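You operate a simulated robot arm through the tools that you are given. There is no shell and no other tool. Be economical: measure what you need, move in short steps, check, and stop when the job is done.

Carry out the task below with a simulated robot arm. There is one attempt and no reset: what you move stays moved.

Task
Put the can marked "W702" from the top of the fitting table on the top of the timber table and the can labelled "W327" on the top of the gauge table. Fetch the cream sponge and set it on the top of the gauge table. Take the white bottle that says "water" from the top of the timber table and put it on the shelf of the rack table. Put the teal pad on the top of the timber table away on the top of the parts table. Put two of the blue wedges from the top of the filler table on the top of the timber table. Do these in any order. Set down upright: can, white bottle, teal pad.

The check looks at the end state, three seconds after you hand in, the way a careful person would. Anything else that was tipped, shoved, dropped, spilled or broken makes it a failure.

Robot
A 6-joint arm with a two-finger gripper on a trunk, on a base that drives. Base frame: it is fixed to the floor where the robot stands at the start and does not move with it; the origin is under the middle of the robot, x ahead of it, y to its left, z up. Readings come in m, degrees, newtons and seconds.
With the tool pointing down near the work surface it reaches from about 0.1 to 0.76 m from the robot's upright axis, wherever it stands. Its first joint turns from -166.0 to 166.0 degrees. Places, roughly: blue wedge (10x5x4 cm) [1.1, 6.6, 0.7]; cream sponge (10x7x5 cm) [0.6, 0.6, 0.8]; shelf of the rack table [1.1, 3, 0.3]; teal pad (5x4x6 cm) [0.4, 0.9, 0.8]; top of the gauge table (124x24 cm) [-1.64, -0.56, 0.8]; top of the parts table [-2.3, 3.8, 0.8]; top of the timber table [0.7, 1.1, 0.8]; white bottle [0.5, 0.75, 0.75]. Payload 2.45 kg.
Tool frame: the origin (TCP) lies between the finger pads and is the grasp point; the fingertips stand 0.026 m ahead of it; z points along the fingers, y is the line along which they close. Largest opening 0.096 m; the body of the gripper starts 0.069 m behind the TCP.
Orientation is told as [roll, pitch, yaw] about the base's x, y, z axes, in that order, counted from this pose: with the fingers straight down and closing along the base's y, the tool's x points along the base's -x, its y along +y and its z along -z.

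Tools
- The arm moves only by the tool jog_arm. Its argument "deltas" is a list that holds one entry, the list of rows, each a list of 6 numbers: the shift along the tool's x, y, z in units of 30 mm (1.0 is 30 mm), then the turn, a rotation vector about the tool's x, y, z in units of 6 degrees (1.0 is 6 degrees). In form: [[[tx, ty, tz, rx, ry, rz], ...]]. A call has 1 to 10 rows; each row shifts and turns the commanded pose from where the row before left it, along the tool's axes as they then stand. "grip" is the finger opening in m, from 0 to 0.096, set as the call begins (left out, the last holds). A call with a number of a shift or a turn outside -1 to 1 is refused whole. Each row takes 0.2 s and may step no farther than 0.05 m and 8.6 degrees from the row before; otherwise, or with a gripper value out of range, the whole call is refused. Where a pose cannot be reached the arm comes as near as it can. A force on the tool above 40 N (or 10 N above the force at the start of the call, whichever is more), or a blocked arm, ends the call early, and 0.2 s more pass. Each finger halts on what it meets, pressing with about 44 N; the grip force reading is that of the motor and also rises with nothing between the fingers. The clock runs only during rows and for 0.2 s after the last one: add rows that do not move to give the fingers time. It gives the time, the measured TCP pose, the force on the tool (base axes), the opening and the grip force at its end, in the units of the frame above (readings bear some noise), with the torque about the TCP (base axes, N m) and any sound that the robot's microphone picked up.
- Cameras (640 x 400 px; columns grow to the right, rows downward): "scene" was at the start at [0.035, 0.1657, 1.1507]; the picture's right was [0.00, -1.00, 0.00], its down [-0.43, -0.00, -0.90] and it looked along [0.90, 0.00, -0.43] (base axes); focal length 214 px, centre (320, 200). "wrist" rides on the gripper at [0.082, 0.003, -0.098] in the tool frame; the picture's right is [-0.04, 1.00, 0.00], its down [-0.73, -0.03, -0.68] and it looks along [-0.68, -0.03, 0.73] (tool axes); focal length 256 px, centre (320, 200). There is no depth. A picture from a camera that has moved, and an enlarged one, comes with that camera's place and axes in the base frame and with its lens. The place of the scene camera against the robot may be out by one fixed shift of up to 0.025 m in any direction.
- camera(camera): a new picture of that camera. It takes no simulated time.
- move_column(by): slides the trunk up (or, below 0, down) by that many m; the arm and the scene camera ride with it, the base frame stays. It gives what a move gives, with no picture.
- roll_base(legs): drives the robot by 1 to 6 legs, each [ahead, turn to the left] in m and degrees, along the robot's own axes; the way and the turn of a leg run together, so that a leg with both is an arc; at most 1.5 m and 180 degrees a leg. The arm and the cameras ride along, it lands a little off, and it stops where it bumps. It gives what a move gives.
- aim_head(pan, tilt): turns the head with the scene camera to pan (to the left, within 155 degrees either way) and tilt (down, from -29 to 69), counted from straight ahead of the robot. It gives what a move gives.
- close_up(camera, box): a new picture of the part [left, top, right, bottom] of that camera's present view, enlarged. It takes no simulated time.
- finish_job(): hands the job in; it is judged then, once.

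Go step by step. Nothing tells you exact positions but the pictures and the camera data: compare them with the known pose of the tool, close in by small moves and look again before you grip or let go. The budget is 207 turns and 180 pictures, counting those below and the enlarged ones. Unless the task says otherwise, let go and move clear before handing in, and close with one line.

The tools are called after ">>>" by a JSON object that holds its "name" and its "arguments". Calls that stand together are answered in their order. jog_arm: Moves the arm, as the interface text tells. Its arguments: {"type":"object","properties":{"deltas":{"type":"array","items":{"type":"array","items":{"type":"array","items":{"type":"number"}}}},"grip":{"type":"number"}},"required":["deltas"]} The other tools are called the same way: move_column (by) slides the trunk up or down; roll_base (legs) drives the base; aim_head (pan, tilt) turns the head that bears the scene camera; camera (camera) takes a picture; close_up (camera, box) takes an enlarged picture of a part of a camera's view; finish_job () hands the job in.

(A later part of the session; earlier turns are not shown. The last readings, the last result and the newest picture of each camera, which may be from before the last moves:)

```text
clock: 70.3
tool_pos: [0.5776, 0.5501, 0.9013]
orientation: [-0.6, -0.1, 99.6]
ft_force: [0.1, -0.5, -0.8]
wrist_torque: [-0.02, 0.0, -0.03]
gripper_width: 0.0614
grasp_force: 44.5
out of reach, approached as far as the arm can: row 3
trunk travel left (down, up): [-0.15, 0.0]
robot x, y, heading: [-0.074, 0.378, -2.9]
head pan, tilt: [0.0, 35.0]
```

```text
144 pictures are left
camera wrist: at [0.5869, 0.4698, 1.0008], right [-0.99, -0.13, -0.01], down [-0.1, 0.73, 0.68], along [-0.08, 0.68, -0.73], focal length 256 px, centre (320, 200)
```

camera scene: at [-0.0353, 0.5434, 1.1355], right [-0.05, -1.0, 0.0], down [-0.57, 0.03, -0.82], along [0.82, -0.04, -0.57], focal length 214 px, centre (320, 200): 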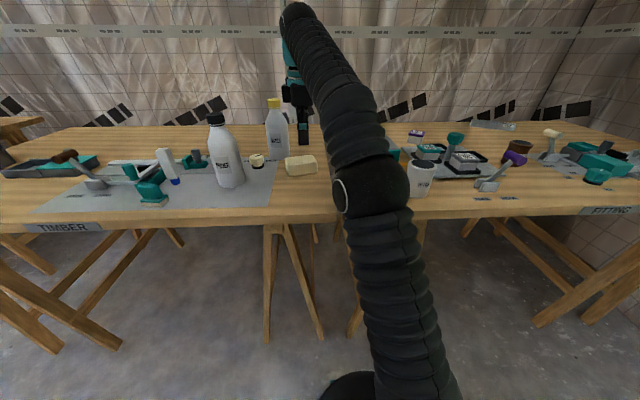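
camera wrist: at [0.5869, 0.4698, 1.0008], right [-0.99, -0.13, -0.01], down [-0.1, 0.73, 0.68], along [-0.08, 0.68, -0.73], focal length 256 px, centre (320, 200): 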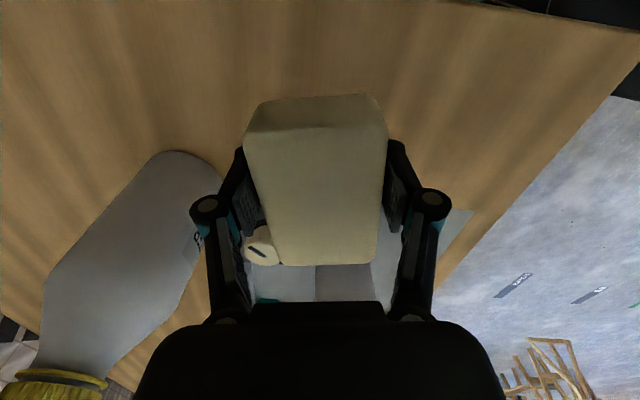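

The sponge is held. I retract and drive back to the gauge table.

>>> {"name": "jog_arm", "arguments": {"deltas": [[[0.14, 0.97, -0.2, 0, 0, 0], [0.14, 0.97, -0.2, 0, 0, 0], [0.14, 0.97, -0.2, 0, 0, 0], [0.14, 0.97, -0.2, 0, 0, 0], [0.14, 0.97, -0.2, 0, 0, 0], [0.14, 0.97, -0.2, 0, 0, 0], [0.14, 0.97, -0.2, 0, 0, 0], [0.14, 0.97, -0.2, 0, 0, 0], [0.14, 0.97, -0.2, 0, 0, 0], [0.14, 0.97, -0.2, 0, 0, 0]]]}}

>>> {"name": "roll_base", "arguments": {"legs": [[0, 15.7], [-0.85, 0], [-0.85, 0], [0, -102.9]]}}

>>> {"name": "camera", "arguments": {"camera": "scene"}}

>>> {"name": "camera", "arguments": {"camera": "wrist"}}

```text
clock: 72.5
tool_pos: [0.297, 0.4595, 0.9588]
orientation: [-0.4, 0.0, 99.7]
ft_force: [-0.1, 0.1, -0.6]
wrist_torque: [-0.01, 0.07, 0.0]
gripper_width: 0.0609
grasp_force: 43.7
trunk travel left (down, up): [-0.15, 0.0]
robot x, y, heading: [-0.0708, 0.3807, -2.8]
head pan, tilt: [0.0, 35.0]
```

```text
clock: 86.3
tool_pos: [-1.6089, -0.3924, 0.9609]
orientation: [-0.6, -0.2, 13.6]
ft_force: [0.6, 0.6, -0.4]
wrist_torque: [0.0, 0.01, -0.03]
gripper_width: 0.0609
grasp_force: 44.4
trunk travel left (down, up): [-0.15, 0.0]
robot x, y, heading: [-1.7143, -0.0288, -88.8]
head pan, tilt: [0.0, 35.0]
```

```text
143 pictures are left
camera scene: at [-1.5519, -0.0454, 1.1355], right [-1.0, -0.02, 0.0], down [-0.01, 0.57, -0.82], along [0.01, -0.82, -0.57], focal length 214 px, centre (320, 200)
```

scene: 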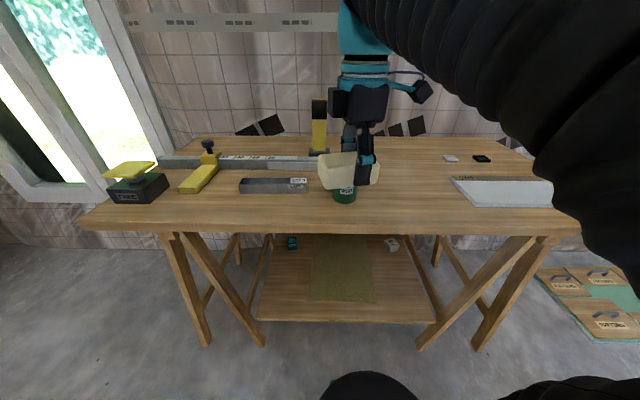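

```text
142 pictures are left
camera wrist: at [-1.6892, -0.4065, 1.0591], right [-0.2, 0.98, -0.01], down [0.72, 0.15, 0.68], along [0.67, 0.13, -0.73], focal length 256 px, centre (320, 200)
```

wrist: 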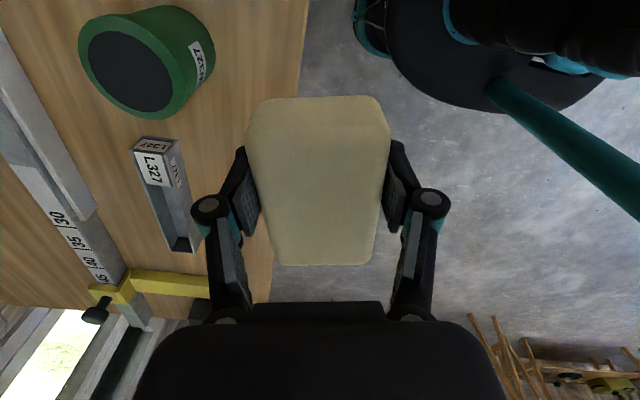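

I align the sponge with the table and carry it to the free spot at (-1.78, -0.50).

>>> {"name": "jog_arm", "arguments": {"deltas": [[[0, 0, 0, 0, 0, 0.77], [0, 0, 0, 0, 0, 0.77], [0, 0, 0, 0, 0, 0.76], [0.95, 0, 0, 0, 0, 0], [0.95, -0.6, 0, 0, 0, 0], [0.95, -0.8, 0, 0, 0, 0], [0.95, -0.8, 0, 0, 0, 0], [0.95, -0.7, 0, 0, 0, 0], [0.95, -0.7, 0, 0, 0, 0], [0, 0, 0, 0, 0, 0]]]}}

>>> {"name": "jog_arm", "arguments": {"deltas": [[[0, 0, 1, 0, 0, 0], [0, 0, 1, 0, 0, 0], [0, 0, 1, 0, 0, 0], [0, 0, 0, 0, 0, 0]]]}}

>>> {"name": "camera", "arguments": {"camera": "scene"}}

>>> {"name": "camera", "arguments": {"camera": "wrist"}}

```text
clock: 88.5
tool_pos: [-1.7795, -0.5003, 0.958]
orientation: [-0.5, -0.2, -0.1]
ft_force: [-1.0, 0.2, -0.4]
wrist_torque: [0.03, 0.01, -0.03]
gripper_width: 0.0604
grasp_force: 44.5
trunk travel left (down, up): [-0.15, 0.0]
robot x, y, heading: [-1.7101, -0.0276, -88.9]
head pan, tilt: [0.0, 35.0]
```

```text
clock: 89.5
tool_pos: [-1.7788, -0.5, 0.8698]
orientation: [-0.6, -0.2, -0.2]
ft_force: [0.3, 0.1, -0.2]
wrist_torque: [0.02, 0.0, -0.01]
gripper_width: 0.0606
grasp_force: 43.5
trunk travel left (down, up): [-0.15, 0.0]
robot x, y, heading: [-1.7146, -0.0266, -88.9]
head pan, tilt: [0.0, 35.0]
```

```text
141 pictures are left
camera scene: at [-1.552, -0.0455, 1.1355], right [-1.0, -0.02, 0.0], down [-0.01, 0.57, -0.82], along [0.01, -0.82, -0.57], focal length 214 px, centre (320, 200)
```

scene: 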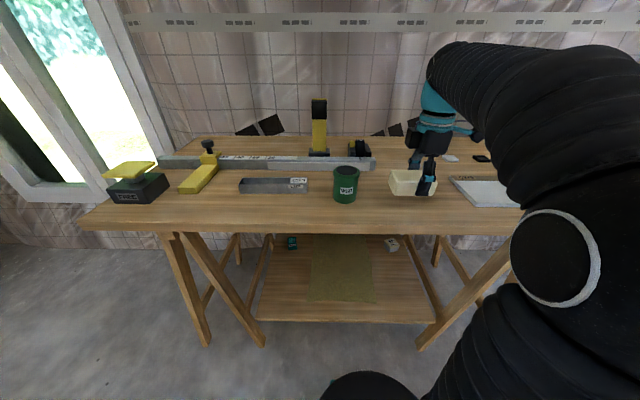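

```text
140 pictures are left
camera wrist: at [-1.8605, -0.4943, 0.969], right [0.04, 1.0, -0.01], down [0.73, -0.03, 0.68], along [0.68, -0.04, -0.73], focal length 256 px, centre (320, 200)
```

wrist: 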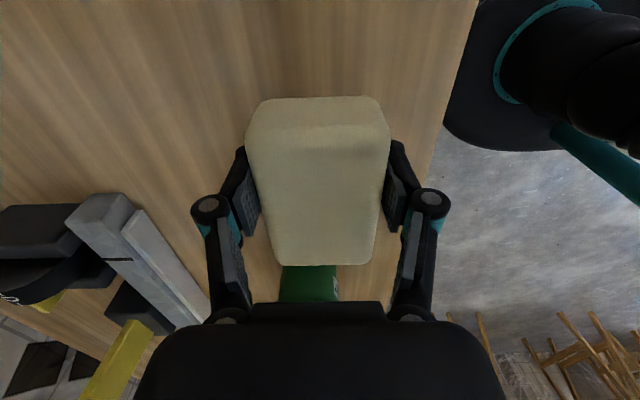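

Clear of plate and can. I lower the last few centimetres.

>>> {"name": "jog_arm", "arguments": {"deltas": [[[0, 0, 0.6, 0, 0, 0], [0, 0, 0.4, 0, 0, 0], [0, 0, 0.1, 0, 0, 0], [0, 0, 0, 0, 0, 0]]]}}

>>> {"name": "close_up", "arguments": {"camera": "scene", "box": [360, 120, 480, 220]}}

```text
clock: 90.5
tool_pos: [-1.7797, -0.5006, 0.8367]
orientation: [-0.5, -0.2, -0.2]
ft_force: [0.3, 0.0, -1.0]
wrist_torque: [-0.04, 0.01, 0.04]
gripper_width: 0.0603
grasp_force: 44.4
trunk travel left (down, up): [-0.15, 0.0]
robot x, y, heading: [-1.7129, -0.0261, -88.9]
head pan, tilt: [0.0, 35.0]
```

```text
4.00 times, centred on (420, 170) of scene
camera zoom: at [-1.552, -0.0454, 1.1355], right [-1.0, -0.02, 0.0], down [-0.01, 0.57, -0.82], along [0.01, -0.82, -0.57], focal length 858 px, centre (-80, 320)
```

zoom: 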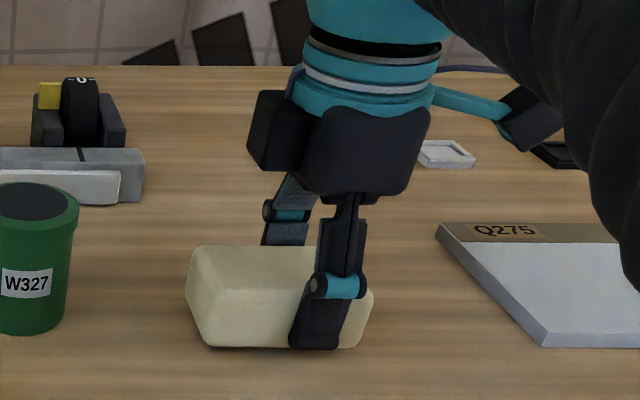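

>>> {"name": "jog_arm", "arguments": {"deltas": [[[0, 0, 0.1, 0, 0, 0], [0, 0, 0, 0, 0, 0]]]}}

>>> {"name": "jog_arm", "arguments": {"deltas": [[[0, 0, 0, 0, 0, 0], [0, 0, 0, 0, 0, 0], [0, 0, 0, 0, 0, 0]]], "grip": 0.096}}

>>> {"name": "jog_arm", "arguments": {"deltas": [[[0, 0, -0.5, 0, 0, 0], [0, 0, -1, 0, 0, 0], [0, 0, -1, 0, 0, 0], [0, 0, -1, 0, 0, 0], [0, 0, -1, 0, 0, 0]]]}}

>>> {"name": "camera", "arguments": {"camera": "scene"}}

```text
clock: 91.1
tool_pos: [-1.7796, -0.5007, 0.8347]
orientation: [-0.5, -0.3, -0.3]
ft_force: [-0.4, -0.5, -0.8]
wrist_torque: [0.0, 0.0, 0.03]
gripper_width: 0.0606
grasp_force: 43.8
trunk travel left (down, up): [-0.15, 0.0]
robot x, y, heading: [-1.7096, -0.0303, -88.9]
head pan, tilt: [0.0, 35.0]
```

```text
clock: 91.9
tool_pos: [-1.7787, -0.4997, 0.8337]
orientation: [-0.4, -0.2, -0.2]
ft_force: [-0.4, 0.5, -0.1]
wrist_torque: [0.06, -0.01, 0.01]
gripper_width: 0.0957
grasp_force: 0.1
trunk travel left (down, up): [-0.15, 0.0]
robot x, y, heading: [-1.7143, -0.0292, -89.0]
head pan, tilt: [0.0, 35.0]
```

```text
clock: 93.1
tool_pos: [-1.7827, -0.5006, 0.9679]
orientation: [-0.3, -0.3, -0.3]
ft_force: [0.6, -0.5, 0.8]
wrist_torque: [-0.05, -0.05, 0.02]
gripper_width: 0.0964
grasp_force: 0.1
trunk travel left (down, up): [-0.15, 0.0]
robot x, y, heading: [-1.7125, -0.0269, -89.0]
head pan, tilt: [0.0, 35.0]
```

```text
138 pictures are left
camera scene: at [-1.552, -0.0454, 1.1354], right [-1.0, -0.02, 0.0], down [-0.01, 0.57, -0.82], along [0.01, -0.82, -0.57], focal length 214 px, centre (320, 200)
```

scene: 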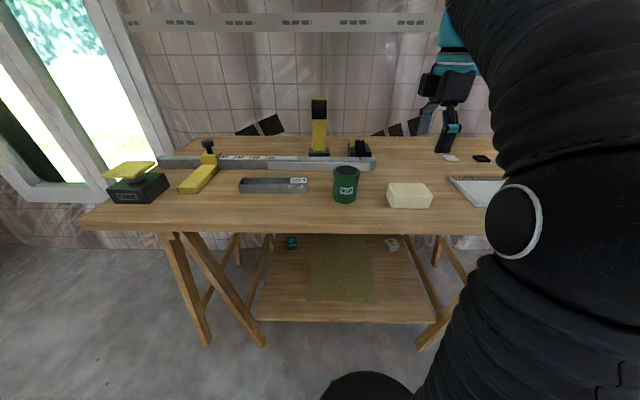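

Both gauge items are placed. I retract, restore the tool yaw and drive back toward the fitting/timber tables.

>>> {"name": "jog_arm", "arguments": {"deltas": [[[0, 0.95, 0, 0, 0, 0], [0, 0.95, 0, 0, 0, 0], [0, 0.95, 0, 0, 0, 0], [0, 0.95, 0, 0, 0, 0], [0, 0.95, 0, 0, 0, 0], [0, 0, 0, 0, 0, 1], [0, 0, 0, 0, 0, 1], [0, 0, 0, 0, 0, 1], [0, 0, 0, 0, 0, 1], [0, 0, 0, 0, 0, 1]]]}}

>>> {"name": "jog_arm", "arguments": {"deltas": [[[0, 0, 0, 0, 0, 1], [0, 0, 0, 0, 0, 1], [0, 0, 0, 0, 0, 1], [0, 0, 0, 0, 0, 1], [0, 0, 0, 0, 0, 1], [0, 0, 0, 0, 0, 1], [0, 0, 0, 0, 0, 1], [0, 0, 0, 0, 0, 1], [0, 0, 0, 0, 0, 1], [0, 0, 0, 0, 0, 0.8]]]}}

>>> {"name": "roll_base", "arguments": {"legs": [[0, 105], [0.85, 0], [0.85, 0], [0, -15]]}}

>>> {"name": "camera", "arguments": {"camera": "scene"}}

>>> {"name": "camera", "arguments": {"camera": "wrist"}}

```text
clock: 95.3
tool_pos: [-1.7786, -0.3567, 0.9674]
orientation: [-0.2, -0.3, -30.3]
ft_force: [-0.1, -0.1, 0.5]
wrist_torque: [0.01, -0.02, -0.02]
gripper_width: 0.096
grasp_force: 0.0
trunk travel left (down, up): [-0.15, 0.0]
robot x, y, heading: [-1.7097, -0.0253, -89.1]
head pan, tilt: [0.0, 35.0]
```

```text
clock: 97.5
tool_pos: [-1.7794, -0.3566, 0.9691]
orientation: [0.2, -0.6, -89.1]
ft_force: [0.1, 0.6, 1.2]
wrist_torque: [0.03, -0.01, -0.02]
gripper_width: 0.096
grasp_force: 0.0
trunk travel left (down, up): [-0.15, 0.0]
robot x, y, heading: [-1.7112, -0.0286, -89.2]
head pan, tilt: [0.0, 35.0]
```

```text
clock: 111.6
tool_pos: [0.2704, 0.4037, 0.9685]
orientation: [0.1, -0.5, 1.3]
ft_force: [-0.8, 0.3, -0.8]
wrist_torque: [0.0, 0.02, -0.01]
gripper_width: 0.0956
grasp_force: 0.0
trunk travel left (down, up): [-0.15, 0.0]
robot x, y, heading: [-0.0609, 0.4671, 1.6]
head pan, tilt: [0.0, 35.0]
```

```text
137 pictures are left
camera scene: at [-0.0326, 0.6339, 1.1355], right [0.02, -1.0, 0.0], down [-0.57, -0.01, -0.82], along [0.82, 0.02, -0.57], focal length 214 px, centre (320, 200)
```

scene: 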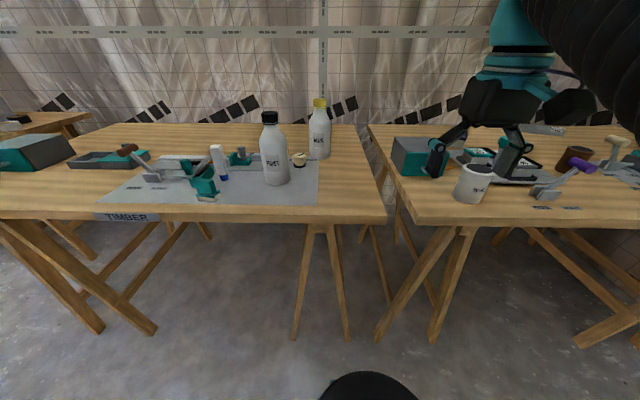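

```text
136 pictures are left
camera wrist: at [0.1869, 0.4061, 1.0671], right [0.02, 1.0, 0.0], down [0.73, -0.01, 0.68], along [0.68, -0.01, -0.73], focal length 256 px, centre (320, 200)
```

wrist: 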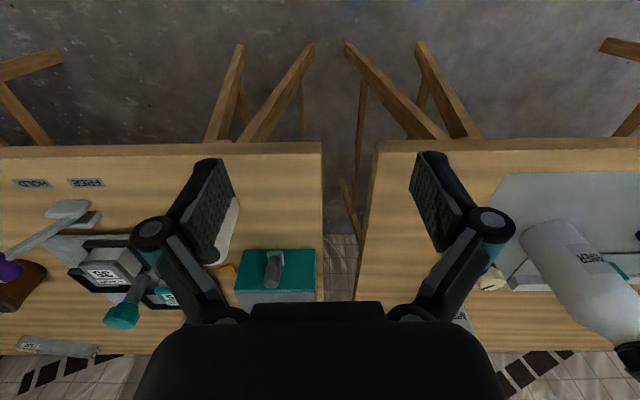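

W702 stands near (0.46, 0.26). I move above it.

>>> {"name": "jog_arm", "arguments": {"deltas": [[[-0.8, -0.72, 0.15, 0, 0, 0], [-0.8, -0.72, 0.15, 0, 0, 0], [-0.8, -0.72, 0.15, 0, 0, 0], [-0.8, -0.72, 0.15, 0, 0, 0], [-0.8, -0.72, 0.15, 0, 0, 0], [-0.8, -0.72, 0.15, 0, 0, 0], [-0.8, -0.72, 0.15, 0, 0, 0], [0, 0, 0, 0, 0, 0]]]}}

>>> {"name": "camera", "arguments": {"camera": "wrist"}}

>>> {"name": "close_up", "arguments": {"camera": "scene", "box": [380, 90, 540, 220]}}

```text
clock: 113.4
tool_pos: [0.4409, 0.2571, 0.9352]
orientation: [0.2, -0.5, 1.3]
ft_force: [0.3, -0.7, 0.5]
wrist_torque: [0.01, 0.01, 0.0]
gripper_width: 0.0958
grasp_force: 0.1
trunk travel left (down, up): [-0.15, 0.0]
robot x, y, heading: [-0.0614, 0.469, 1.4]
head pan, tilt: [0.0, 35.0]
```

```text
135 pictures are left
camera wrist: at [0.3584, 0.2589, 1.035], right [0.02, 1.0, 0.0], down [0.73, -0.01, 0.69], along [0.68, -0.01, -0.73], focal length 256 px, centre (320, 200)
```

wrist: 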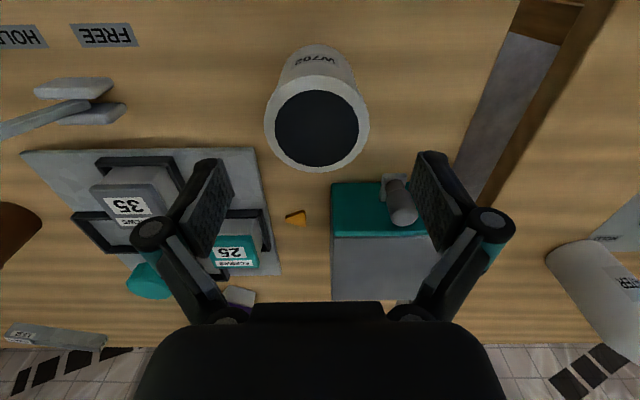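

```text
3.08 times, centred on (460, 155) of scene
camera zoom: at [-0.0325, 0.6338, 1.1355], right [0.02, -1.0, 0.0], down [-0.57, -0.01, -0.82], along [0.82, 0.02, -0.57], focal length 660 px, centre (-111, 338)
```

zoom: 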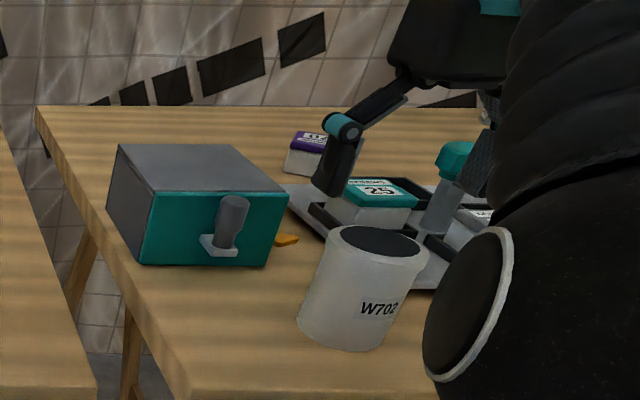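

TCP is centred over the can. I descend around it.

>>> {"name": "jog_arm", "arguments": {"deltas": [[[0, 0, 0.8, 0, 0, 0], [0, 0, 0.8, 0, 0, 0], [0, 0, 0.8, 0, 0, 0], [0, 0, 0.8, 0, 0, 0], [0, 0, 0, 0, 0, 0]]]}}

>>> {"name": "camera", "arguments": {"camera": "wrist"}}

```text
clock: 114.6
tool_pos: [0.4433, 0.2578, 0.8404]
orientation: [0.2, -0.5, 1.3]
ft_force: [-1.0, 0.1, 0.5]
wrist_torque: [0.0, 0.02, 0.0]
gripper_width: 0.096
grasp_force: 0.0
trunk travel left (down, up): [-0.15, 0.0]
robot x, y, heading: [-0.0612, 0.4672, 1.3]
head pan, tilt: [0.0, 35.0]
```

```text
133 pictures are left
camera wrist: at [0.3599, 0.2595, 0.939], right [0.02, 1.0, 0.0], down [0.73, -0.01, 0.68], along [0.68, -0.01, -0.73], focal length 256 px, centre (320, 200)
```

wrist: 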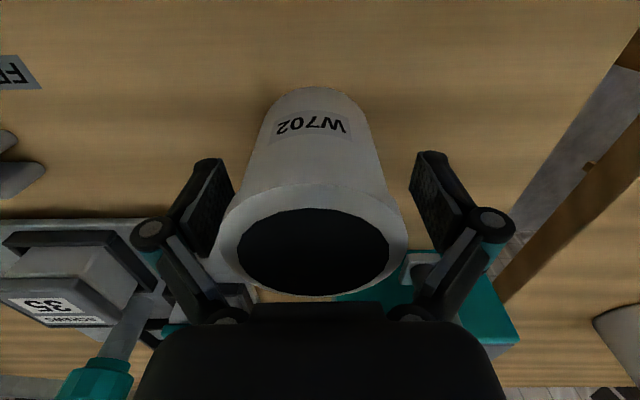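

Small correction (~4 mm), then grip and lift.

>>> {"name": "jog_arm", "arguments": {"deltas": [[[0.12, -0.11, 0, 0, 0, 0], [0, 0, 0, 0, 0, 0]]]}}

>>> {"name": "jog_arm", "arguments": {"deltas": [[[0, 0, 0, 0, 0, 0], [0, 0, 0, 0, 0, 0], [0, 0, 0, 0, 0, 0]]], "grip": 0.05}}

>>> {"name": "jog_arm", "arguments": {"deltas": [[[0, 0, -0.3, 0, 0, 0], [0, 0, -0.7, 0, 0, 0], [0, 0, -1, 0, 0, 0], [0, 0, -1, 0, 0, 0], [0, 0, -1, 0, 0, 0], [0, 0, 0, 0, 0, 0]]]}}

>>> {"name": "camera", "arguments": {"camera": "scene"}}

```text
clock: 115.2
tool_pos: [0.4396, 0.2544, 0.8412]
orientation: [0.1, -0.5, 1.4]
ft_force: [-0.1, 0.0, 0.0]
wrist_torque: [0.04, -0.01, -0.01]
gripper_width: 0.096
grasp_force: 0.1
trunk travel left (down, up): [-0.15, 0.0]
robot x, y, heading: [-0.0596, 0.4659, 1.4]
head pan, tilt: [0.0, 35.0]
```

```text
clock: 116.0
tool_pos: [0.439, 0.2539, 0.842]
orientation: [0.1, -0.6, 1.4]
ft_force: [4.1, -0.6, 17.1]
wrist_torque: [0.12, 0.18, -0.03]
gripper_width: 0.0678
grasp_force: 43.7
trunk travel left (down, up): [-0.15, 0.0]
robot x, y, heading: [-0.0573, 0.468, 1.3]
head pan, tilt: [0.0, 35.0]
```

```text
clock: 117.4
tool_pos: [0.4405, 0.2543, 0.9622]
orientation: [0.2, -0.5, 1.3]
ft_force: [-1.5, -0.6, -3.0]
wrist_torque: [-0.01, 0.05, -0.02]
gripper_width: 0.0665
grasp_force: 43.9
trunk travel left (down, up): [-0.15, 0.0]
robot x, y, heading: [-0.0568, 0.4674, 1.8]
head pan, tilt: [0.0, 35.0]
```

```text
132 pictures are left
camera scene: at [-0.0324, 0.6337, 1.1355], right [0.02, -1.0, 0.0], down [-0.57, -0.01, -0.82], along [0.82, 0.02, -0.57], focal length 214 px, centre (320, 200)
```

scene: 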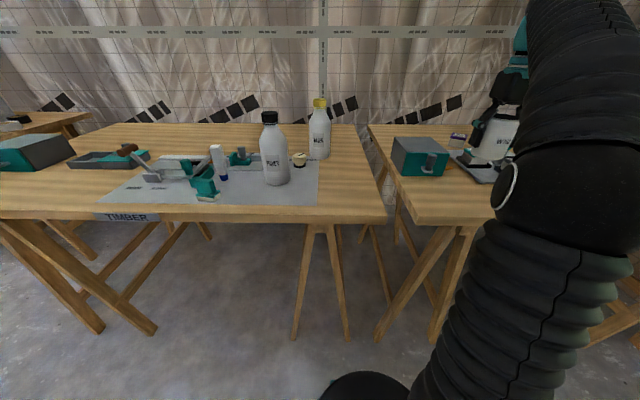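

W702 held. I carry it across to the bare strip on the right of the timber table, about (0.43, 0.545).

>>> {"name": "jog_arm", "arguments": {"deltas": [[[0.02, 0.97, 0, 0, 0, 0], [0.02, 0.97, 0, 0, 0, 0], [0.02, 0.97, 0, 0, 0, 0], [0.02, 0.97, 0, 0, 0, 0], [0.02, 0.97, 0, 0, 0, 0], [0.02, 0.97, 0, 0, 0, 0], [0.02, 0.97, 0, 0, 0, 0], [0.02, 0.97, 0, 0, 0, 0], [0.02, 0.97, 0, 0, 0, 0], [0.02, 0.97, 0, 0, 0, 0]]]}}

>>> {"name": "camera", "arguments": {"camera": "scene"}}

>>> {"name": "camera", "arguments": {"camera": "wrist"}}

```text
clock: 119.6
tool_pos: [0.4259, 0.5425, 0.962]
orientation: [0.2, -0.4, 1.3]
ft_force: [1.1, 0.0, -2.6]
wrist_torque: [0.0, 0.0, -0.01]
gripper_width: 0.065
grasp_force: 43.6
trunk travel left (down, up): [-0.15, 0.0]
robot x, y, heading: [-0.062, 0.4692, 1.7]
head pan, tilt: [0.0, 35.0]
```

```text
131 pictures are left
camera scene: at [-0.0325, 0.6337, 1.1355], right [0.02, -1.0, 0.0], down [-0.57, -0.01, -0.82], along [0.82, 0.02, -0.57], focal length 214 px, centre (320, 200)
```

scene: 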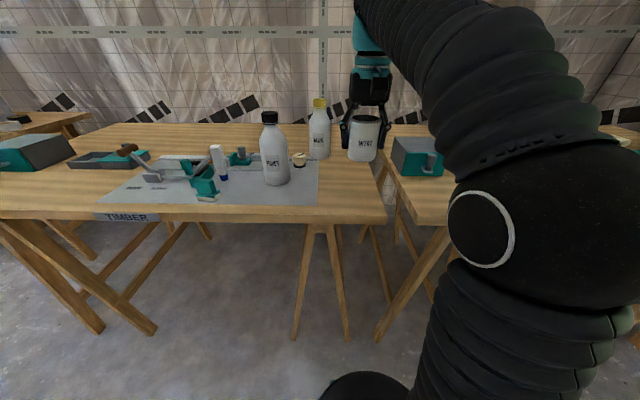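

```text
130 pictures are left
camera wrist: at [0.3424, 0.5457, 1.0616], right [0.02, 1.0, 0.0], down [0.73, -0.01, 0.68], along [0.68, -0.01, -0.73], focal length 256 px, centre (320, 200)
```

wrist: 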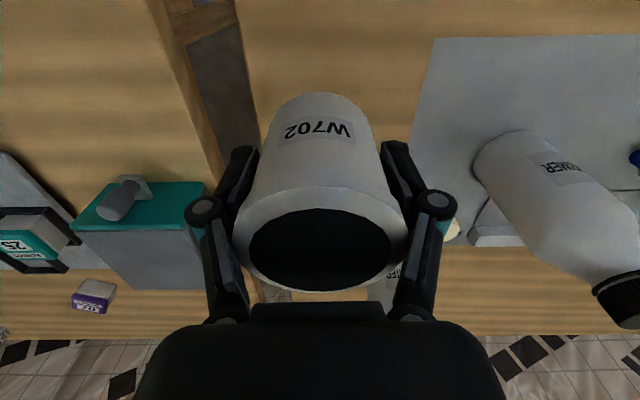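

The strip spans y 0.476–0.65. I shift 12 mm left and lower the can to near contact.

>>> {"name": "jog_arm", "arguments": {"deltas": [[[0, 0.4, 0.5, 0, 0, 0], [0, 0, 1, 0, 0, 0], [0, 0, 1, 0, 0, 0], [0, 0, 1, 0, 0, 0], [0, 0, 0.25, 0, 0, 0], [0, 0, 0, 0, 0, 0]]]}}

>>> {"name": "jog_arm", "arguments": {"deltas": [[[0, 0, 0.1, 0, 0, 0], [0, 0, 0.1, 0, 0, 0], [0, 0, 0, 0, 0, 0]]]}}

>>> {"name": "close_up", "arguments": {"camera": "scene", "box": [320, 120, 400, 220]}}

```text
clock: 121.0
tool_pos: [0.4253, 0.5554, 0.8496]
orientation: [0.2, -0.5, 1.4]
ft_force: [0.8, -0.2, -2.4]
wrist_torque: [-0.02, 0.02, 0.05]
gripper_width: 0.0653
grasp_force: 43.8
trunk travel left (down, up): [-0.15, 0.0]
robot x, y, heading: [-0.0591, 0.4698, 1.6]
head pan, tilt: [0.0, 35.0]
```

```text
clock: 121.8
tool_pos: [0.4248, 0.5559, 0.8445]
orientation: [0.3, -0.5, 1.2]
ft_force: [-1.0, -1.9, 5.4]
wrist_torque: [-0.07, -0.16, -0.03]
gripper_width: 0.0648
grasp_force: 43.7
trunk travel left (down, up): [-0.15, 0.0]
robot x, y, heading: [-0.0607, 0.471, 1.7]
head pan, tilt: [0.0, 35.0]
```

```text
4.00 times, centred on (360, 170) of scene
camera zoom: at [-0.0328, 0.6338, 1.1356], right [0.02, -1.0, 0.0], down [-0.57, -0.01, -0.82], along [0.82, 0.02, -0.57], focal length 858 px, centre (160, 320)
```

zoom: 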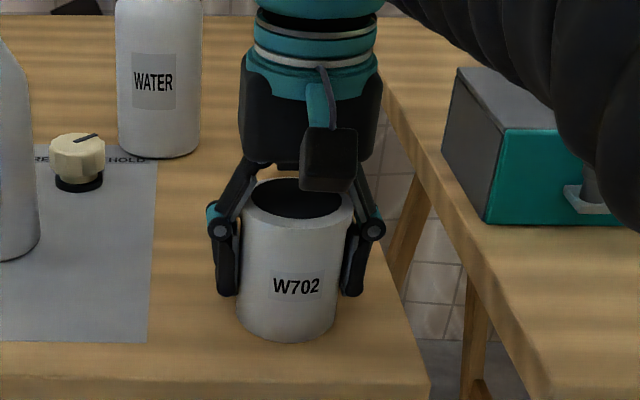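

Contact has begun (5 N). I open and rise.

>>> {"name": "jog_arm", "arguments": {"deltas": [[[0, 0, 0.04, 0, 0, 0], [0, 0, 0, 0, 0, 0], [0, 0, 0, 0, 0, 0], [0, 0, 0, 0, 0, 0]]], "grip": 0.096}}

>>> {"name": "jog_arm", "arguments": {"deltas": [[[0, 0, -0.5, 0, 0, 0], [0, 0, -1, 0, 0, 0], [0, 0, -1, 0, 0, 0], [0, 0, -1, 0, 0, 0], [0, 0, -0.5, 0, 0, 0]]]}}

>>> {"name": "camera", "arguments": {"camera": "scene"}}

>>> {"name": "camera", "arguments": {"camera": "wrist"}}

```text
clock: 122.8
tool_pos: [0.425, 0.5572, 0.842]
orientation: [0.1, -0.5, 1.4]
ft_force: [0.4, 0.0, -0.1]
wrist_torque: [0.02, -0.03, -0.01]
gripper_width: 0.0962
grasp_force: 0.1
trunk travel left (down, up): [-0.15, 0.0]
robot x, y, heading: [-0.0599, 0.4709, 1.6]
head pan, tilt: [0.0, 35.0]
```

```text
clock: 124.0
tool_pos: [0.4262, 0.555, 0.9618]
orientation: [0.2, -0.4, 1.3]
ft_force: [0.2, 0.8, -1.1]
wrist_torque: [0.0, -0.02, -0.02]
gripper_width: 0.0958
grasp_force: 0.1
trunk travel left (down, up): [-0.15, 0.0]
robot x, y, heading: [-0.0637, 0.4701, 1.5]
head pan, tilt: [0.0, 35.0]
```

```text
128 pictures are left
camera scene: at [-0.0325, 0.6339, 1.1354], right [0.02, -1.0, 0.0], down [-0.57, -0.01, -0.82], along [0.82, 0.02, -0.57], focal length 214 px, centre (320, 200)
```

scene: 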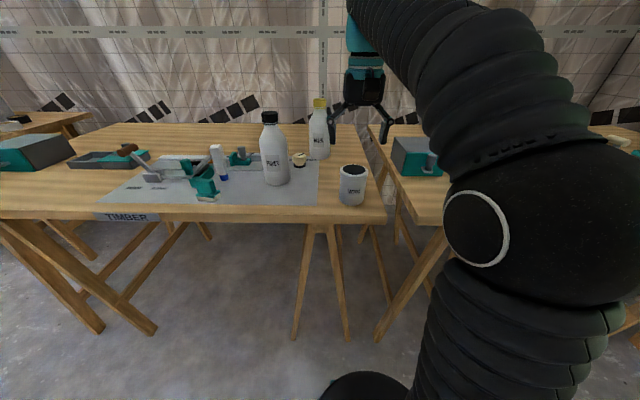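

```text
127 pictures are left
camera wrist: at [0.3432, 0.5575, 1.0605], right [0.02, 1.0, 0.0], down [0.73, -0.01, 0.68], along [0.68, -0.01, -0.73], focal length 256 px, centre (320, 200)
```

wrist: 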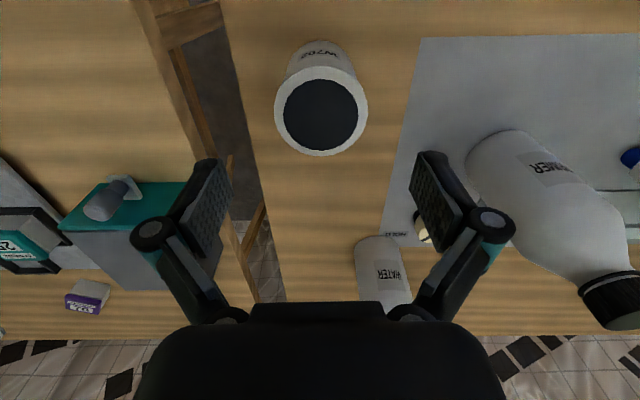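

W702 is placed. Next, I go for a first wedge and inspect the rack table on the way: retract, back up, turn left and drive along the tables.

>>> {"name": "jog_arm", "arguments": {"deltas": [[[0.9, -0.3, 0, 0, 0, 0], [0.9, -0.3, 0, 0, 0, 0], [0.9, -0.3, 0, 0, 0, 0], [0.9, -0.3, 0, 0, 0, 0], [0.9, -0.3, 0, 0, 0, 0]]]}}

>>> {"name": "roll_base", "arguments": {"legs": [[-0.3, 0], [0, 88.5], [1.25, 0]]}}

>>> {"name": "aim_head", "arguments": {"pan": -45, "tilt": 25}}

>>> {"name": "camera", "arguments": {"camera": "scene"}}

```text
clock: 125.2
tool_pos: [0.2921, 0.5084, 0.9608]
orientation: [0.2, -0.4, 1.4]
ft_force: [0.4, -0.1, -0.2]
wrist_torque: [-0.03, 0.02, -0.01]
gripper_width: 0.0961
grasp_force: 0.1
trunk travel left (down, up): [-0.15, 0.0]
robot x, y, heading: [-0.0578, 0.4703, 1.5]
head pan, tilt: [0.0, 35.0]
```

```text
clock: 137.0
tool_pos: [-0.3919, 2.0682, 0.9601]
orientation: [0.2, -0.6, 89.7]
ft_force: [0.1, 0.5, -0.3]
wrist_torque: [0.05, 0.01, -0.02]
gripper_width: 0.096
grasp_force: 0.0
trunk travel left (down, up): [-0.15, 0.0]
robot x, y, heading: [-0.362, 1.7154, 89.6]
head pan, tilt: [0.0, 35.0]
```

```text
clock: 138.1
tool_pos: [-0.3913, 2.0678, 0.9611]
orientation: [0.2, -0.5, 89.7]
ft_force: [-0.5, 0.3, -0.4]
wrist_torque: [0.0, -0.02, 0.0]
gripper_width: 0.0962
grasp_force: 0.0
trunk travel left (down, up): [-0.15, 0.0]
robot x, y, heading: [-0.3636, 1.7154, 89.6]
head pan, tilt: [-45.0, 25.0]
```

```text
126 pictures are left
camera scene: at [-0.4512, 1.7292, 1.1512], right [0.7, -0.71, 0.0], down [-0.3, -0.3, -0.91], along [0.64, 0.64, -0.42], focal length 214 px, centre (320, 200)
```

scene: 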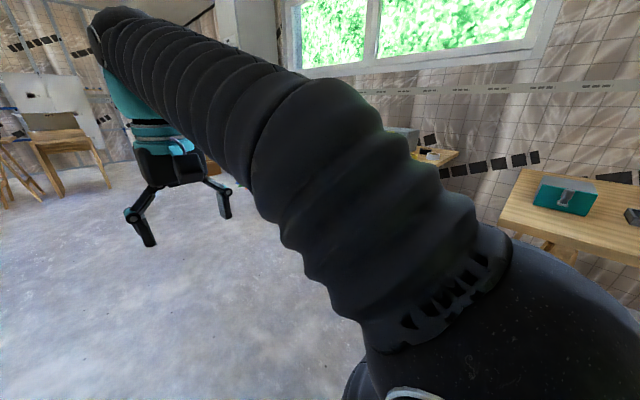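

The arm blocks the view. I go on to y ≈ 3 and face the rack table.

>>> {"name": "roll_base", "arguments": {"legs": [[1.3, 0], [0, -89.6]]}}

>>> {"name": "aim_head", "arguments": {"pan": 0, "tilt": 30}}

>>> {"name": "camera", "arguments": {"camera": "scene"}}

>>> {"name": "camera", "arguments": {"camera": "wrist"}}

```text
clock: 148.4
tool_pos: [0.0042, 3.0269, 0.9606]
orientation: [0.2, -0.5, -1.4]
ft_force: [0.2, 0.7, 0.9]
wrist_torque: [-0.04, 0.04, 0.01]
gripper_width: 0.0964
grasp_force: 0.1
trunk travel left (down, up): [-0.15, 0.0]
robot x, y, heading: [-0.3531, 3.0044, -1.5]
head pan, tilt: [-45.0, 25.0]
```

```text
clock: 149.5
tool_pos: [0.0045, 3.0262, 0.9599]
orientation: [0.2, -0.5, -1.5]
ft_force: [0.2, -0.1, -0.1]
wrist_torque: [-0.03, 0.01, -0.01]
gripper_width: 0.096
grasp_force: 0.0
trunk travel left (down, up): [-0.15, 0.0]
robot x, y, heading: [-0.3478, 3.0039, -1.5]
head pan, tilt: [0.0, 30.0]
```

```text
125 pictures are left
camera scene: at [-0.3118, 3.1676, 1.1433], right [-0.03, -1.0, 0.0], down [-0.5, 0.01, -0.87], along [0.87, -0.02, -0.5], focal length 214 px, centre (320, 200)
```

scene: 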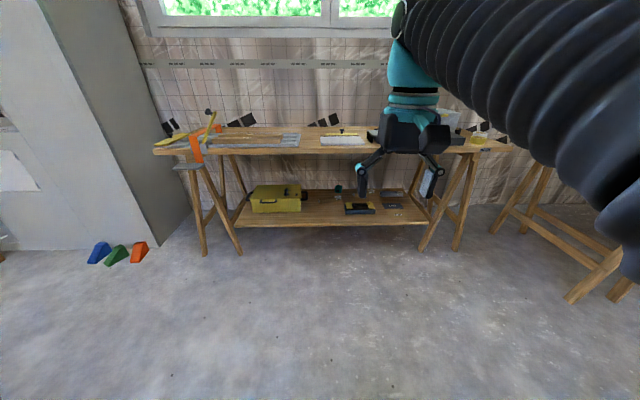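

```text
124 pictures are left
camera wrist: at [-0.0784, 3.0324, 1.0595], right [0.07, 1.0, 0.0], down [0.73, -0.05, 0.68], along [0.68, -0.04, -0.73], focal length 256 px, centre (320, 200)
```

wrist: 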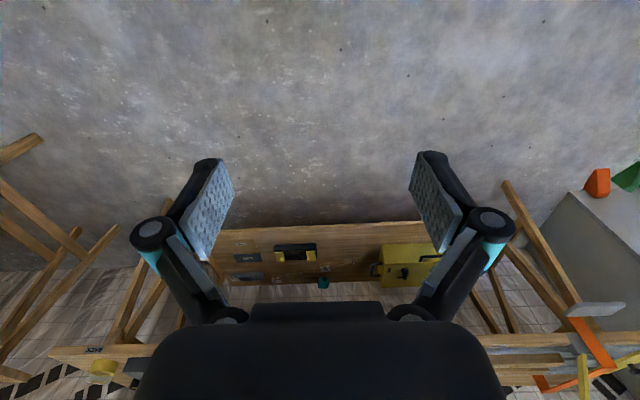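

>>> {"name": "close_up", "arguments": {"camera": "scene", "box": [150, 110, 510, 270]}}

```text
1.78 times, centred on (330, 190) of scene
camera zoom: at [-0.3118, 3.1676, 1.1433], right [-0.03, -1.0, 0.0], down [-0.5, 0.01, -0.87], along [0.87, -0.02, -0.5], focal length 381 px, centre (302, 218)
```

zoom: 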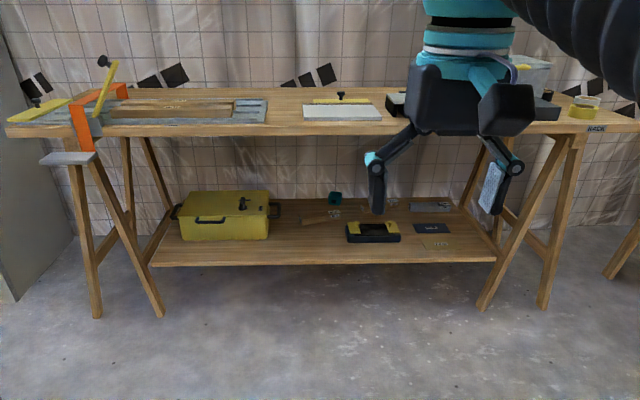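

I see the rack: the shelf's front edge is at x≈0.78, with free space between toolbox and black tool around y≈3.13. Next on to the filler table at y≈6.6.

>>> {"name": "roll_base", "arguments": {"legs": [[0, 91.5], [1.2, 0], [1.2, 0]]}}

>>> {"name": "aim_head", "arguments": {"pan": 0, "tilt": 20}}

>>> {"name": "camera", "arguments": {"camera": "scene"}}

```text
clock: 165.2
tool_pos: [-0.4201, 5.7564, 0.9617]
orientation: [0.0, -0.5, 90.8]
ft_force: [0.8, -0.2, 0.3]
wrist_torque: [0.02, 0.0, -0.02]
gripper_width: 0.0961
grasp_force: 0.1
trunk travel left (down, up): [-0.15, 0.0]
robot x, y, heading: [-0.3856, 5.4033, 90.7]
head pan, tilt: [0.0, 30.0]
```

```text
clock: 165.9
tool_pos: [-0.4197, 5.7565, 0.9606]
orientation: [0.3, -0.5, 90.7]
ft_force: [-0.1, -0.4, 0.3]
wrist_torque: [0.0, 0.01, 0.01]
gripper_width: 0.0957
grasp_force: 0.1
trunk travel left (down, up): [-0.15, 0.0]
robot x, y, heading: [-0.3821, 5.402, 90.7]
head pan, tilt: [0.0, 20.0]
```

```text
122 pictures are left
camera scene: at [-0.539, 5.4428, 1.1593], right [1.0, 0.01, 0.0], down [0.0, -0.34, -0.94], along [-0.01, 0.94, -0.34], focal length 214 px, centre (320, 200)
```

scene: 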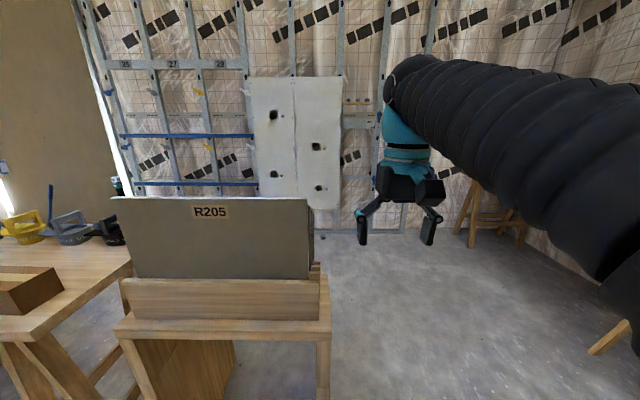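

A plasterboard stand is ahead left; the filler table is ahead right. I drive diagonally right and face it.

>>> {"name": "roll_base", "arguments": {"legs": [[0, -32.2], [1.25, 0], [0, -58.5]]}}

>>> {"name": "aim_head", "arguments": {"pan": 0, "tilt": 30}}

>>> {"name": "camera", "arguments": {"camera": "scene"}}

>>> {"name": "camera", "arguments": {"camera": "wrist"}}

```text
clock: 176.3
tool_pos: [0.6176, 6.4855, 0.9607]
orientation: [0.1, -0.5, -0.6]
ft_force: [0.0, -0.5, 0.0]
wrist_torque: [0.02, 0.02, 0.01]
gripper_width: 0.096
grasp_force: 0.1
trunk travel left (down, up): [-0.15, 0.0]
robot x, y, heading: [0.2697, 6.4565, -0.3]
head pan, tilt: [0.0, 20.0]
```

```text
clock: 177.1
tool_pos: [0.6178, 6.4852, 0.9598]
orientation: [0.2, -0.5, -0.4]
ft_force: [-0.7, 0.4, 0.1]
wrist_torque: [-0.01, 0.03, 0.01]
gripper_width: 0.0961
grasp_force: 0.1
trunk travel left (down, up): [-0.15, 0.0]
robot x, y, heading: [0.2682, 6.4558, -0.4]
head pan, tilt: [0.0, 30.0]
```

```text
121 pictures are left
camera scene: at [0.3002, 6.6209, 1.1433], right [-0.01, -1.0, 0.0], down [-0.5, 0.0, -0.87], along [0.87, -0.01, -0.5], focal length 214 px, centre (320, 200)
```

scene: 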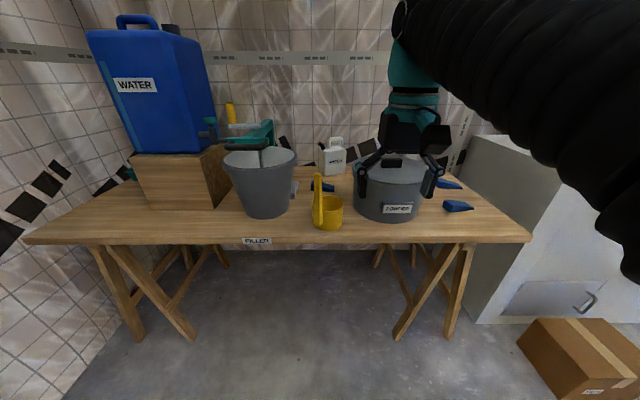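

```text
120 pictures are left
camera wrist: at [0.5358, 6.4898, 1.0595], right [0.05, 1.0, 0.0], down [0.73, -0.04, 0.68], along [0.68, -0.03, -0.73], focal length 256 px, centre (320, 200)
```

wrist: 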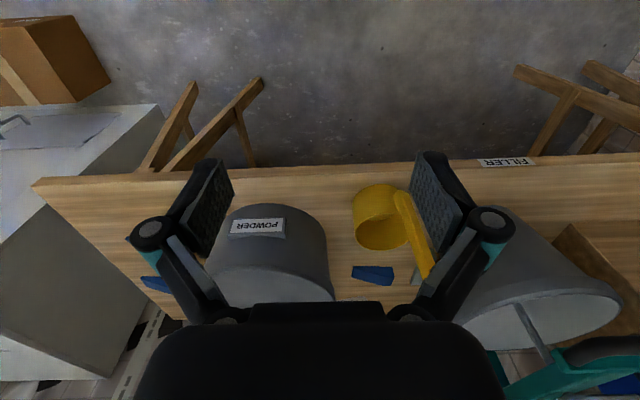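

There are two blue wedges to the right of the powder pot and one behind the yellow scoop. I zoom in and shift right by driving.

>>> {"name": "close_up", "arguments": {"camera": "scene", "box": [400, 140, 560, 250]}}

>>> {"name": "roll_base", "arguments": {"legs": [[-0.35, -40], [0, 40]]}}

```text
3.64 times, centred on (480, 195) of scene
camera zoom: at [0.3002, 6.6209, 1.1433], right [-0.01, -1.0, 0.0], down [-0.5, 0.0, -0.87], along [0.87, -0.01, -0.5], focal length 780 px, centre (-262, 218)
```

zoom: 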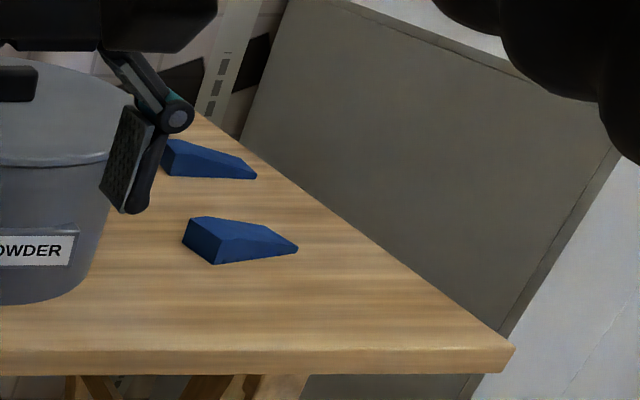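

```text
clock: 181.2
tool_pos: [0.2973, 6.5979, 0.9602]
orientation: [0.3, -0.5, -1.8]
ft_force: [0.2, -0.1, -0.3]
wrist_torque: [-0.02, 0.02, -0.01]
gripper_width: 0.0963
grasp_force: 0.0
trunk travel left (down, up): [-0.15, 0.0]
robot x, y, heading: [-0.0538, 6.576, -1.8]
head pan, tilt: [0.0, 30.0]
```

>>> {"name": "roll_base", "arguments": {"legs": [[0, -46.8], [0.41, 0], [0, 48.6]]}}

>>> {"name": "camera", "arguments": {"camera": "scene"}}

>>> {"name": "camera", "arguments": {"camera": "wrist"}}

```text
clock: 188.0
tool_pos: [0.5647, 6.313, 0.9601]
orientation: [0.2, -0.5, 0.5]
ft_force: [-0.1, -0.7, 0.6]
wrist_torque: [-0.02, 0.01, 0.03]
gripper_width: 0.0959
grasp_force: 0.1
trunk travel left (down, up): [-0.15, 0.0]
robot x, y, heading: [0.2124, 6.2754, 0.6]
head pan, tilt: [0.0, 30.0]
```

```text
118 pictures are left
camera scene: at [0.2441, 6.4431, 1.1433], right [0.01, -1.0, 0.0], down [-0.5, 0.0, -0.87], along [0.87, 0.01, -0.5], focal length 214 px, centre (320, 200)
```

scene: 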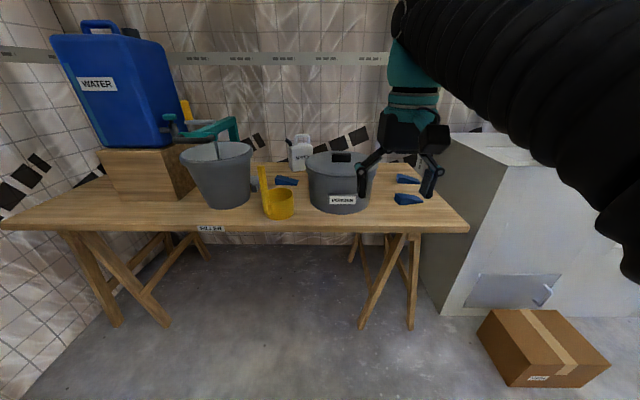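

```text
117 pictures are left
camera wrist: at [0.4816, 6.3168, 1.0595], right [0.03, 1.0, 0.0], down [0.73, -0.03, 0.68], along [0.68, -0.02, -0.73], focal length 256 px, centre (320, 200)
```

wrist: 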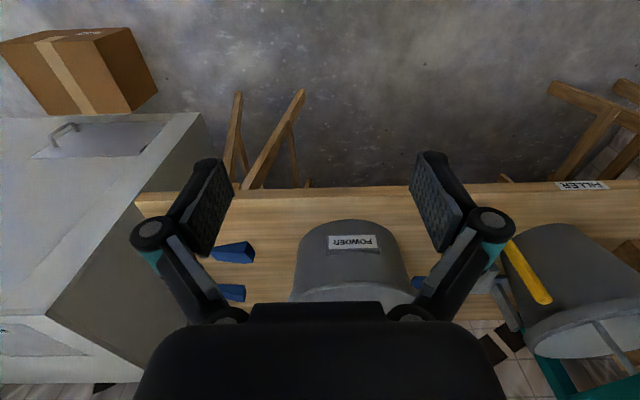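

The near wedge is at about (0.82, 6.165), long side along y. I slide right, turn the tool 90° and then extend over it.

>>> {"name": "jog_arm", "arguments": {"deltas": [[[0, -0.98, 0, 0, 0, 0], [0, -0.98, 0, 0, 0, 0], [0, -0.98, 0, 0, 0, 0], [0, -0.98, 0, 0, 0, 0], [0, -0.98, 0, 0, 0, 0], [0, 0, 0, 0, 0, -1], [0, 0, 0, 0, 0, -1], [0, 0, 0, 0, 0, -1], [0, 0, 0, 0, 0, -1], [0, 0, 0, 0, 0, -1]]]}}

>>> {"name": "jog_arm", "arguments": {"deltas": [[[0, 0, 0, 0, 0, -1], [0, 0, 0, 0, 0, -1], [0, 0, 0, 0, 0, -1], [0, 0, 0, 0, 0, -1], [0, 0, 0, 0, 0, -1], [0, 0, 0, 0, 0, -1], [0, 0, 0, 0, 0, -1], [0, 0, 0, 0, 0, -1], [0, 0, 0, 0, 0, -1], [0, 0, 0, 0, 0, -0.9]]]}}

>>> {"name": "jog_arm", "arguments": {"deltas": [[[0, -0.8, 0.2, 0, 0, 0], [0, -0.8, 0.2, 0, 0, 0], [0, -0.8, 0.2, 0, 0, 0], [0, -0.8, 0.2, 0, 0, 0], [0, -0.8, 0.2, 0, 0, 0], [0, -0.8, 0.2, 0, 0, 0], [0, -0.8, 0.2, 0, 0, 0], [0, -0.8, 0.2, 0, 0, 0], [0, -0.8, 0.2, 0, 0, 0], [0, 0, 0, 0, 0, 0]]]}}

>>> {"name": "camera", "arguments": {"camera": "wrist"}}

>>> {"name": "camera", "arguments": {"camera": "scene"}}

```text
clock: 190.2
tool_pos: [0.5666, 6.1666, 0.9606]
orientation: [-0.2, -0.5, 30.5]
ft_force: [-0.4, 0.9, -0.5]
wrist_torque: [0.03, 0.0, -0.01]
gripper_width: 0.0961
grasp_force: 0.0
trunk travel left (down, up): [-0.15, 0.0]
robot x, y, heading: [0.2127, 6.2789, 0.6]
head pan, tilt: [0.0, 30.0]
```

```text
clock: 192.4
tool_pos: [0.5651, 6.1657, 0.9592]
orientation: [-0.5, -0.2, 89.9]
ft_force: [-1.1, 0.5, 0.4]
wrist_torque: [-0.01, 0.04, 0.02]
gripper_width: 0.096
grasp_force: 0.0
trunk travel left (down, up): [-0.15, 0.0]
robot x, y, heading: [0.212, 6.2749, 0.5]
head pan, tilt: [0.0, 30.0]
```

```text
clock: 194.6
tool_pos: [0.7821, 6.1651, 0.9066]
orientation: [-0.5, -0.2, 89.8]
ft_force: [-0.1, -0.1, -0.7]
wrist_torque: [0.0, -0.02, 0.01]
gripper_width: 0.0958
grasp_force: 0.0
trunk travel left (down, up): [-0.15, 0.0]
robot x, y, heading: [0.2159, 6.2731, 0.3]
head pan, tilt: [0.0, 30.0]
```

```text
116 pictures are left
camera wrist: at [0.7773, 6.0845, 1.0059], right [-1.0, 0.04, -0.01], down [0.03, 0.73, 0.68], along [0.03, 0.68, -0.73], focal length 256 px, centre (320, 200)
```

wrist: 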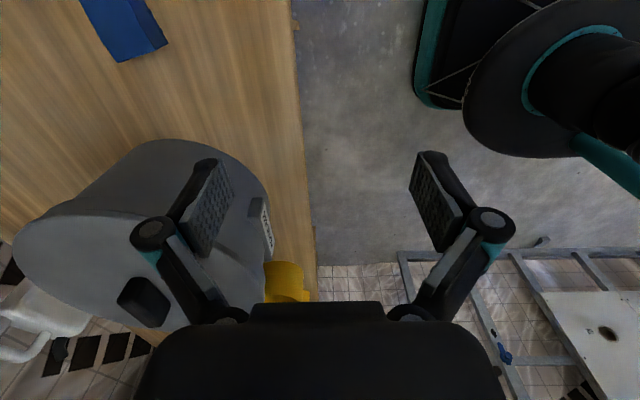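

```text
115 pictures are left
camera scene: at [0.2441, 6.4431, 1.1433], right [0.01, -1.0, 0.0], down [-0.5, 0.0, -0.87], along [0.87, 0.01, -0.5], focal length 214 px, centre (320, 200)
```

scene: 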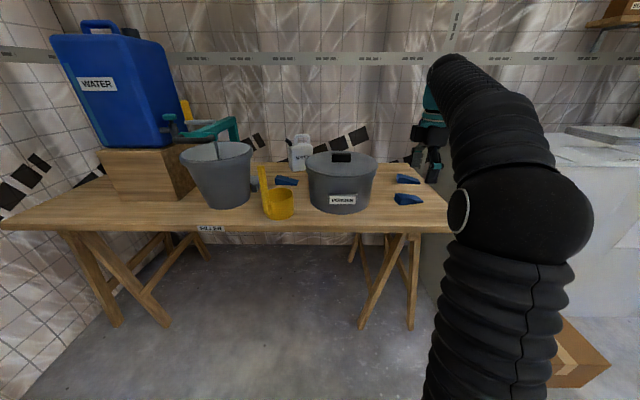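

The filler table is lower (z≈0.69) and farther than I took it for; the wedge is near (0.97, 6.11). I retract the arm, drive 0.22 m closer and look again.

>>> {"name": "jog_arm", "arguments": {"deltas": [[[0.25, 0.9, 0, 0, 0, 0], [0.25, 0.9, 0, 0, 0, 0], [0.25, 0.9, 0, 0, 0, 0], [0.25, 0.9, 0, 0, 0, 0], [0.25, 0.9, 0, 0, 0, 0], [0.25, 0.9, 0, 0, 0, 0], [0.25, 0.9, 0, 0, 0, 0]]]}}

>>> {"name": "roll_base", "arguments": {"legs": [[0.22, 0]]}}

>>> {"name": "jog_arm", "arguments": {"deltas": [[[0, -0.9, 0, 0, 0, 0], [0, -0.9, 0, 0, 0, 0], [0, -0.9, 0, 0, 0, 0], [0, -0.9, 0, 0, 0, 0], [0, -0.8, 0.3, 0, 0, 0], [0, 0, 0, 0, 0, 0]]]}}

>>> {"name": "camera", "arguments": {"camera": "wrist"}}

>>> {"name": "camera", "arguments": {"camera": "scene"}}

```text
clock: 196.2
tool_pos: [0.5924, 6.113, 0.9061]
orientation: [-0.5, -0.2, 89.9]
ft_force: [0.2, 0.1, 0.6]
wrist_torque: [0.05, 0.06, 0.01]
gripper_width: 0.0959
grasp_force: 0.0
trunk travel left (down, up): [-0.15, 0.0]
robot x, y, heading: [0.2123, 6.2764, 0.5]
head pan, tilt: [0.0, 30.0]
```

```text
clock: 197.9
tool_pos: [0.8106, 6.1157, 0.9065]
orientation: [-0.5, -0.2, 90.0]
ft_force: [0.4, 0.2, 0.1]
wrist_torque: [0.01, 0.01, 0.0]
gripper_width: 0.0961
grasp_force: 0.0
trunk travel left (down, up): [-0.15, 0.0]
robot x, y, heading: [0.4307, 6.2783, 0.5]
head pan, tilt: [0.0, 30.0]
```

```text
clock: 199.3
tool_pos: [0.9434, 6.1164, 0.8983]
orientation: [-0.5, -0.2, 90.0]
ft_force: [0.2, 1.3, 0.5]
wrist_torque: [-0.01, 0.01, -0.02]
gripper_width: 0.0961
grasp_force: 0.1
trunk travel left (down, up): [-0.15, 0.0]
robot x, y, heading: [0.4306, 6.2777, 0.5]
head pan, tilt: [0.0, 30.0]
```

```text
114 pictures are left
camera wrist: at [0.9391, 6.0351, 0.9985], right [-1.0, 0.04, -0.01], down [0.02, 0.73, 0.68], along [0.03, 0.68, -0.73], focal length 256 px, centre (320, 200)
```

wrist: 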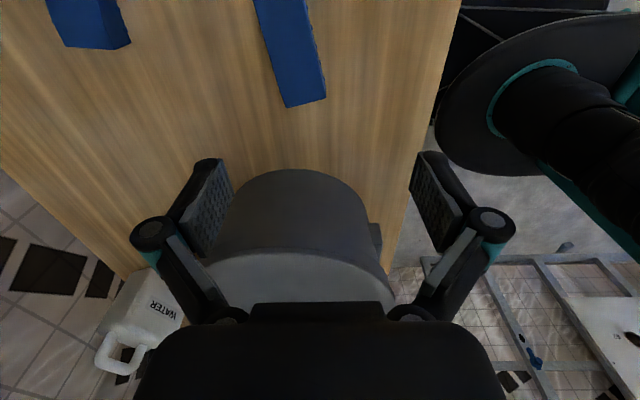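

```text
113 pictures are left
camera scene: at [0.4621, 6.4451, 1.1433], right [0.01, -1.0, 0.0], down [-0.5, -0.01, -0.87], along [0.87, 0.01, -0.5], focal length 214 px, centre (320, 200)
```

scene: 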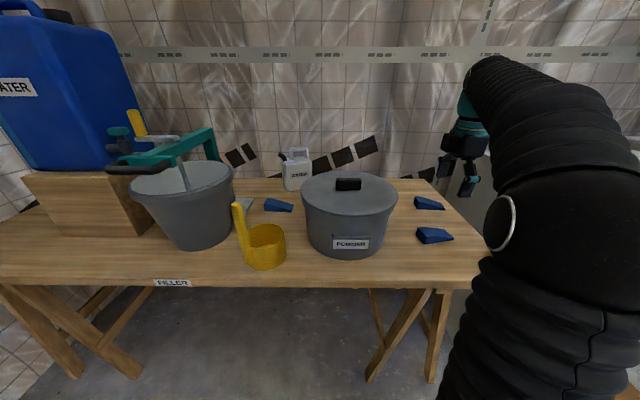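

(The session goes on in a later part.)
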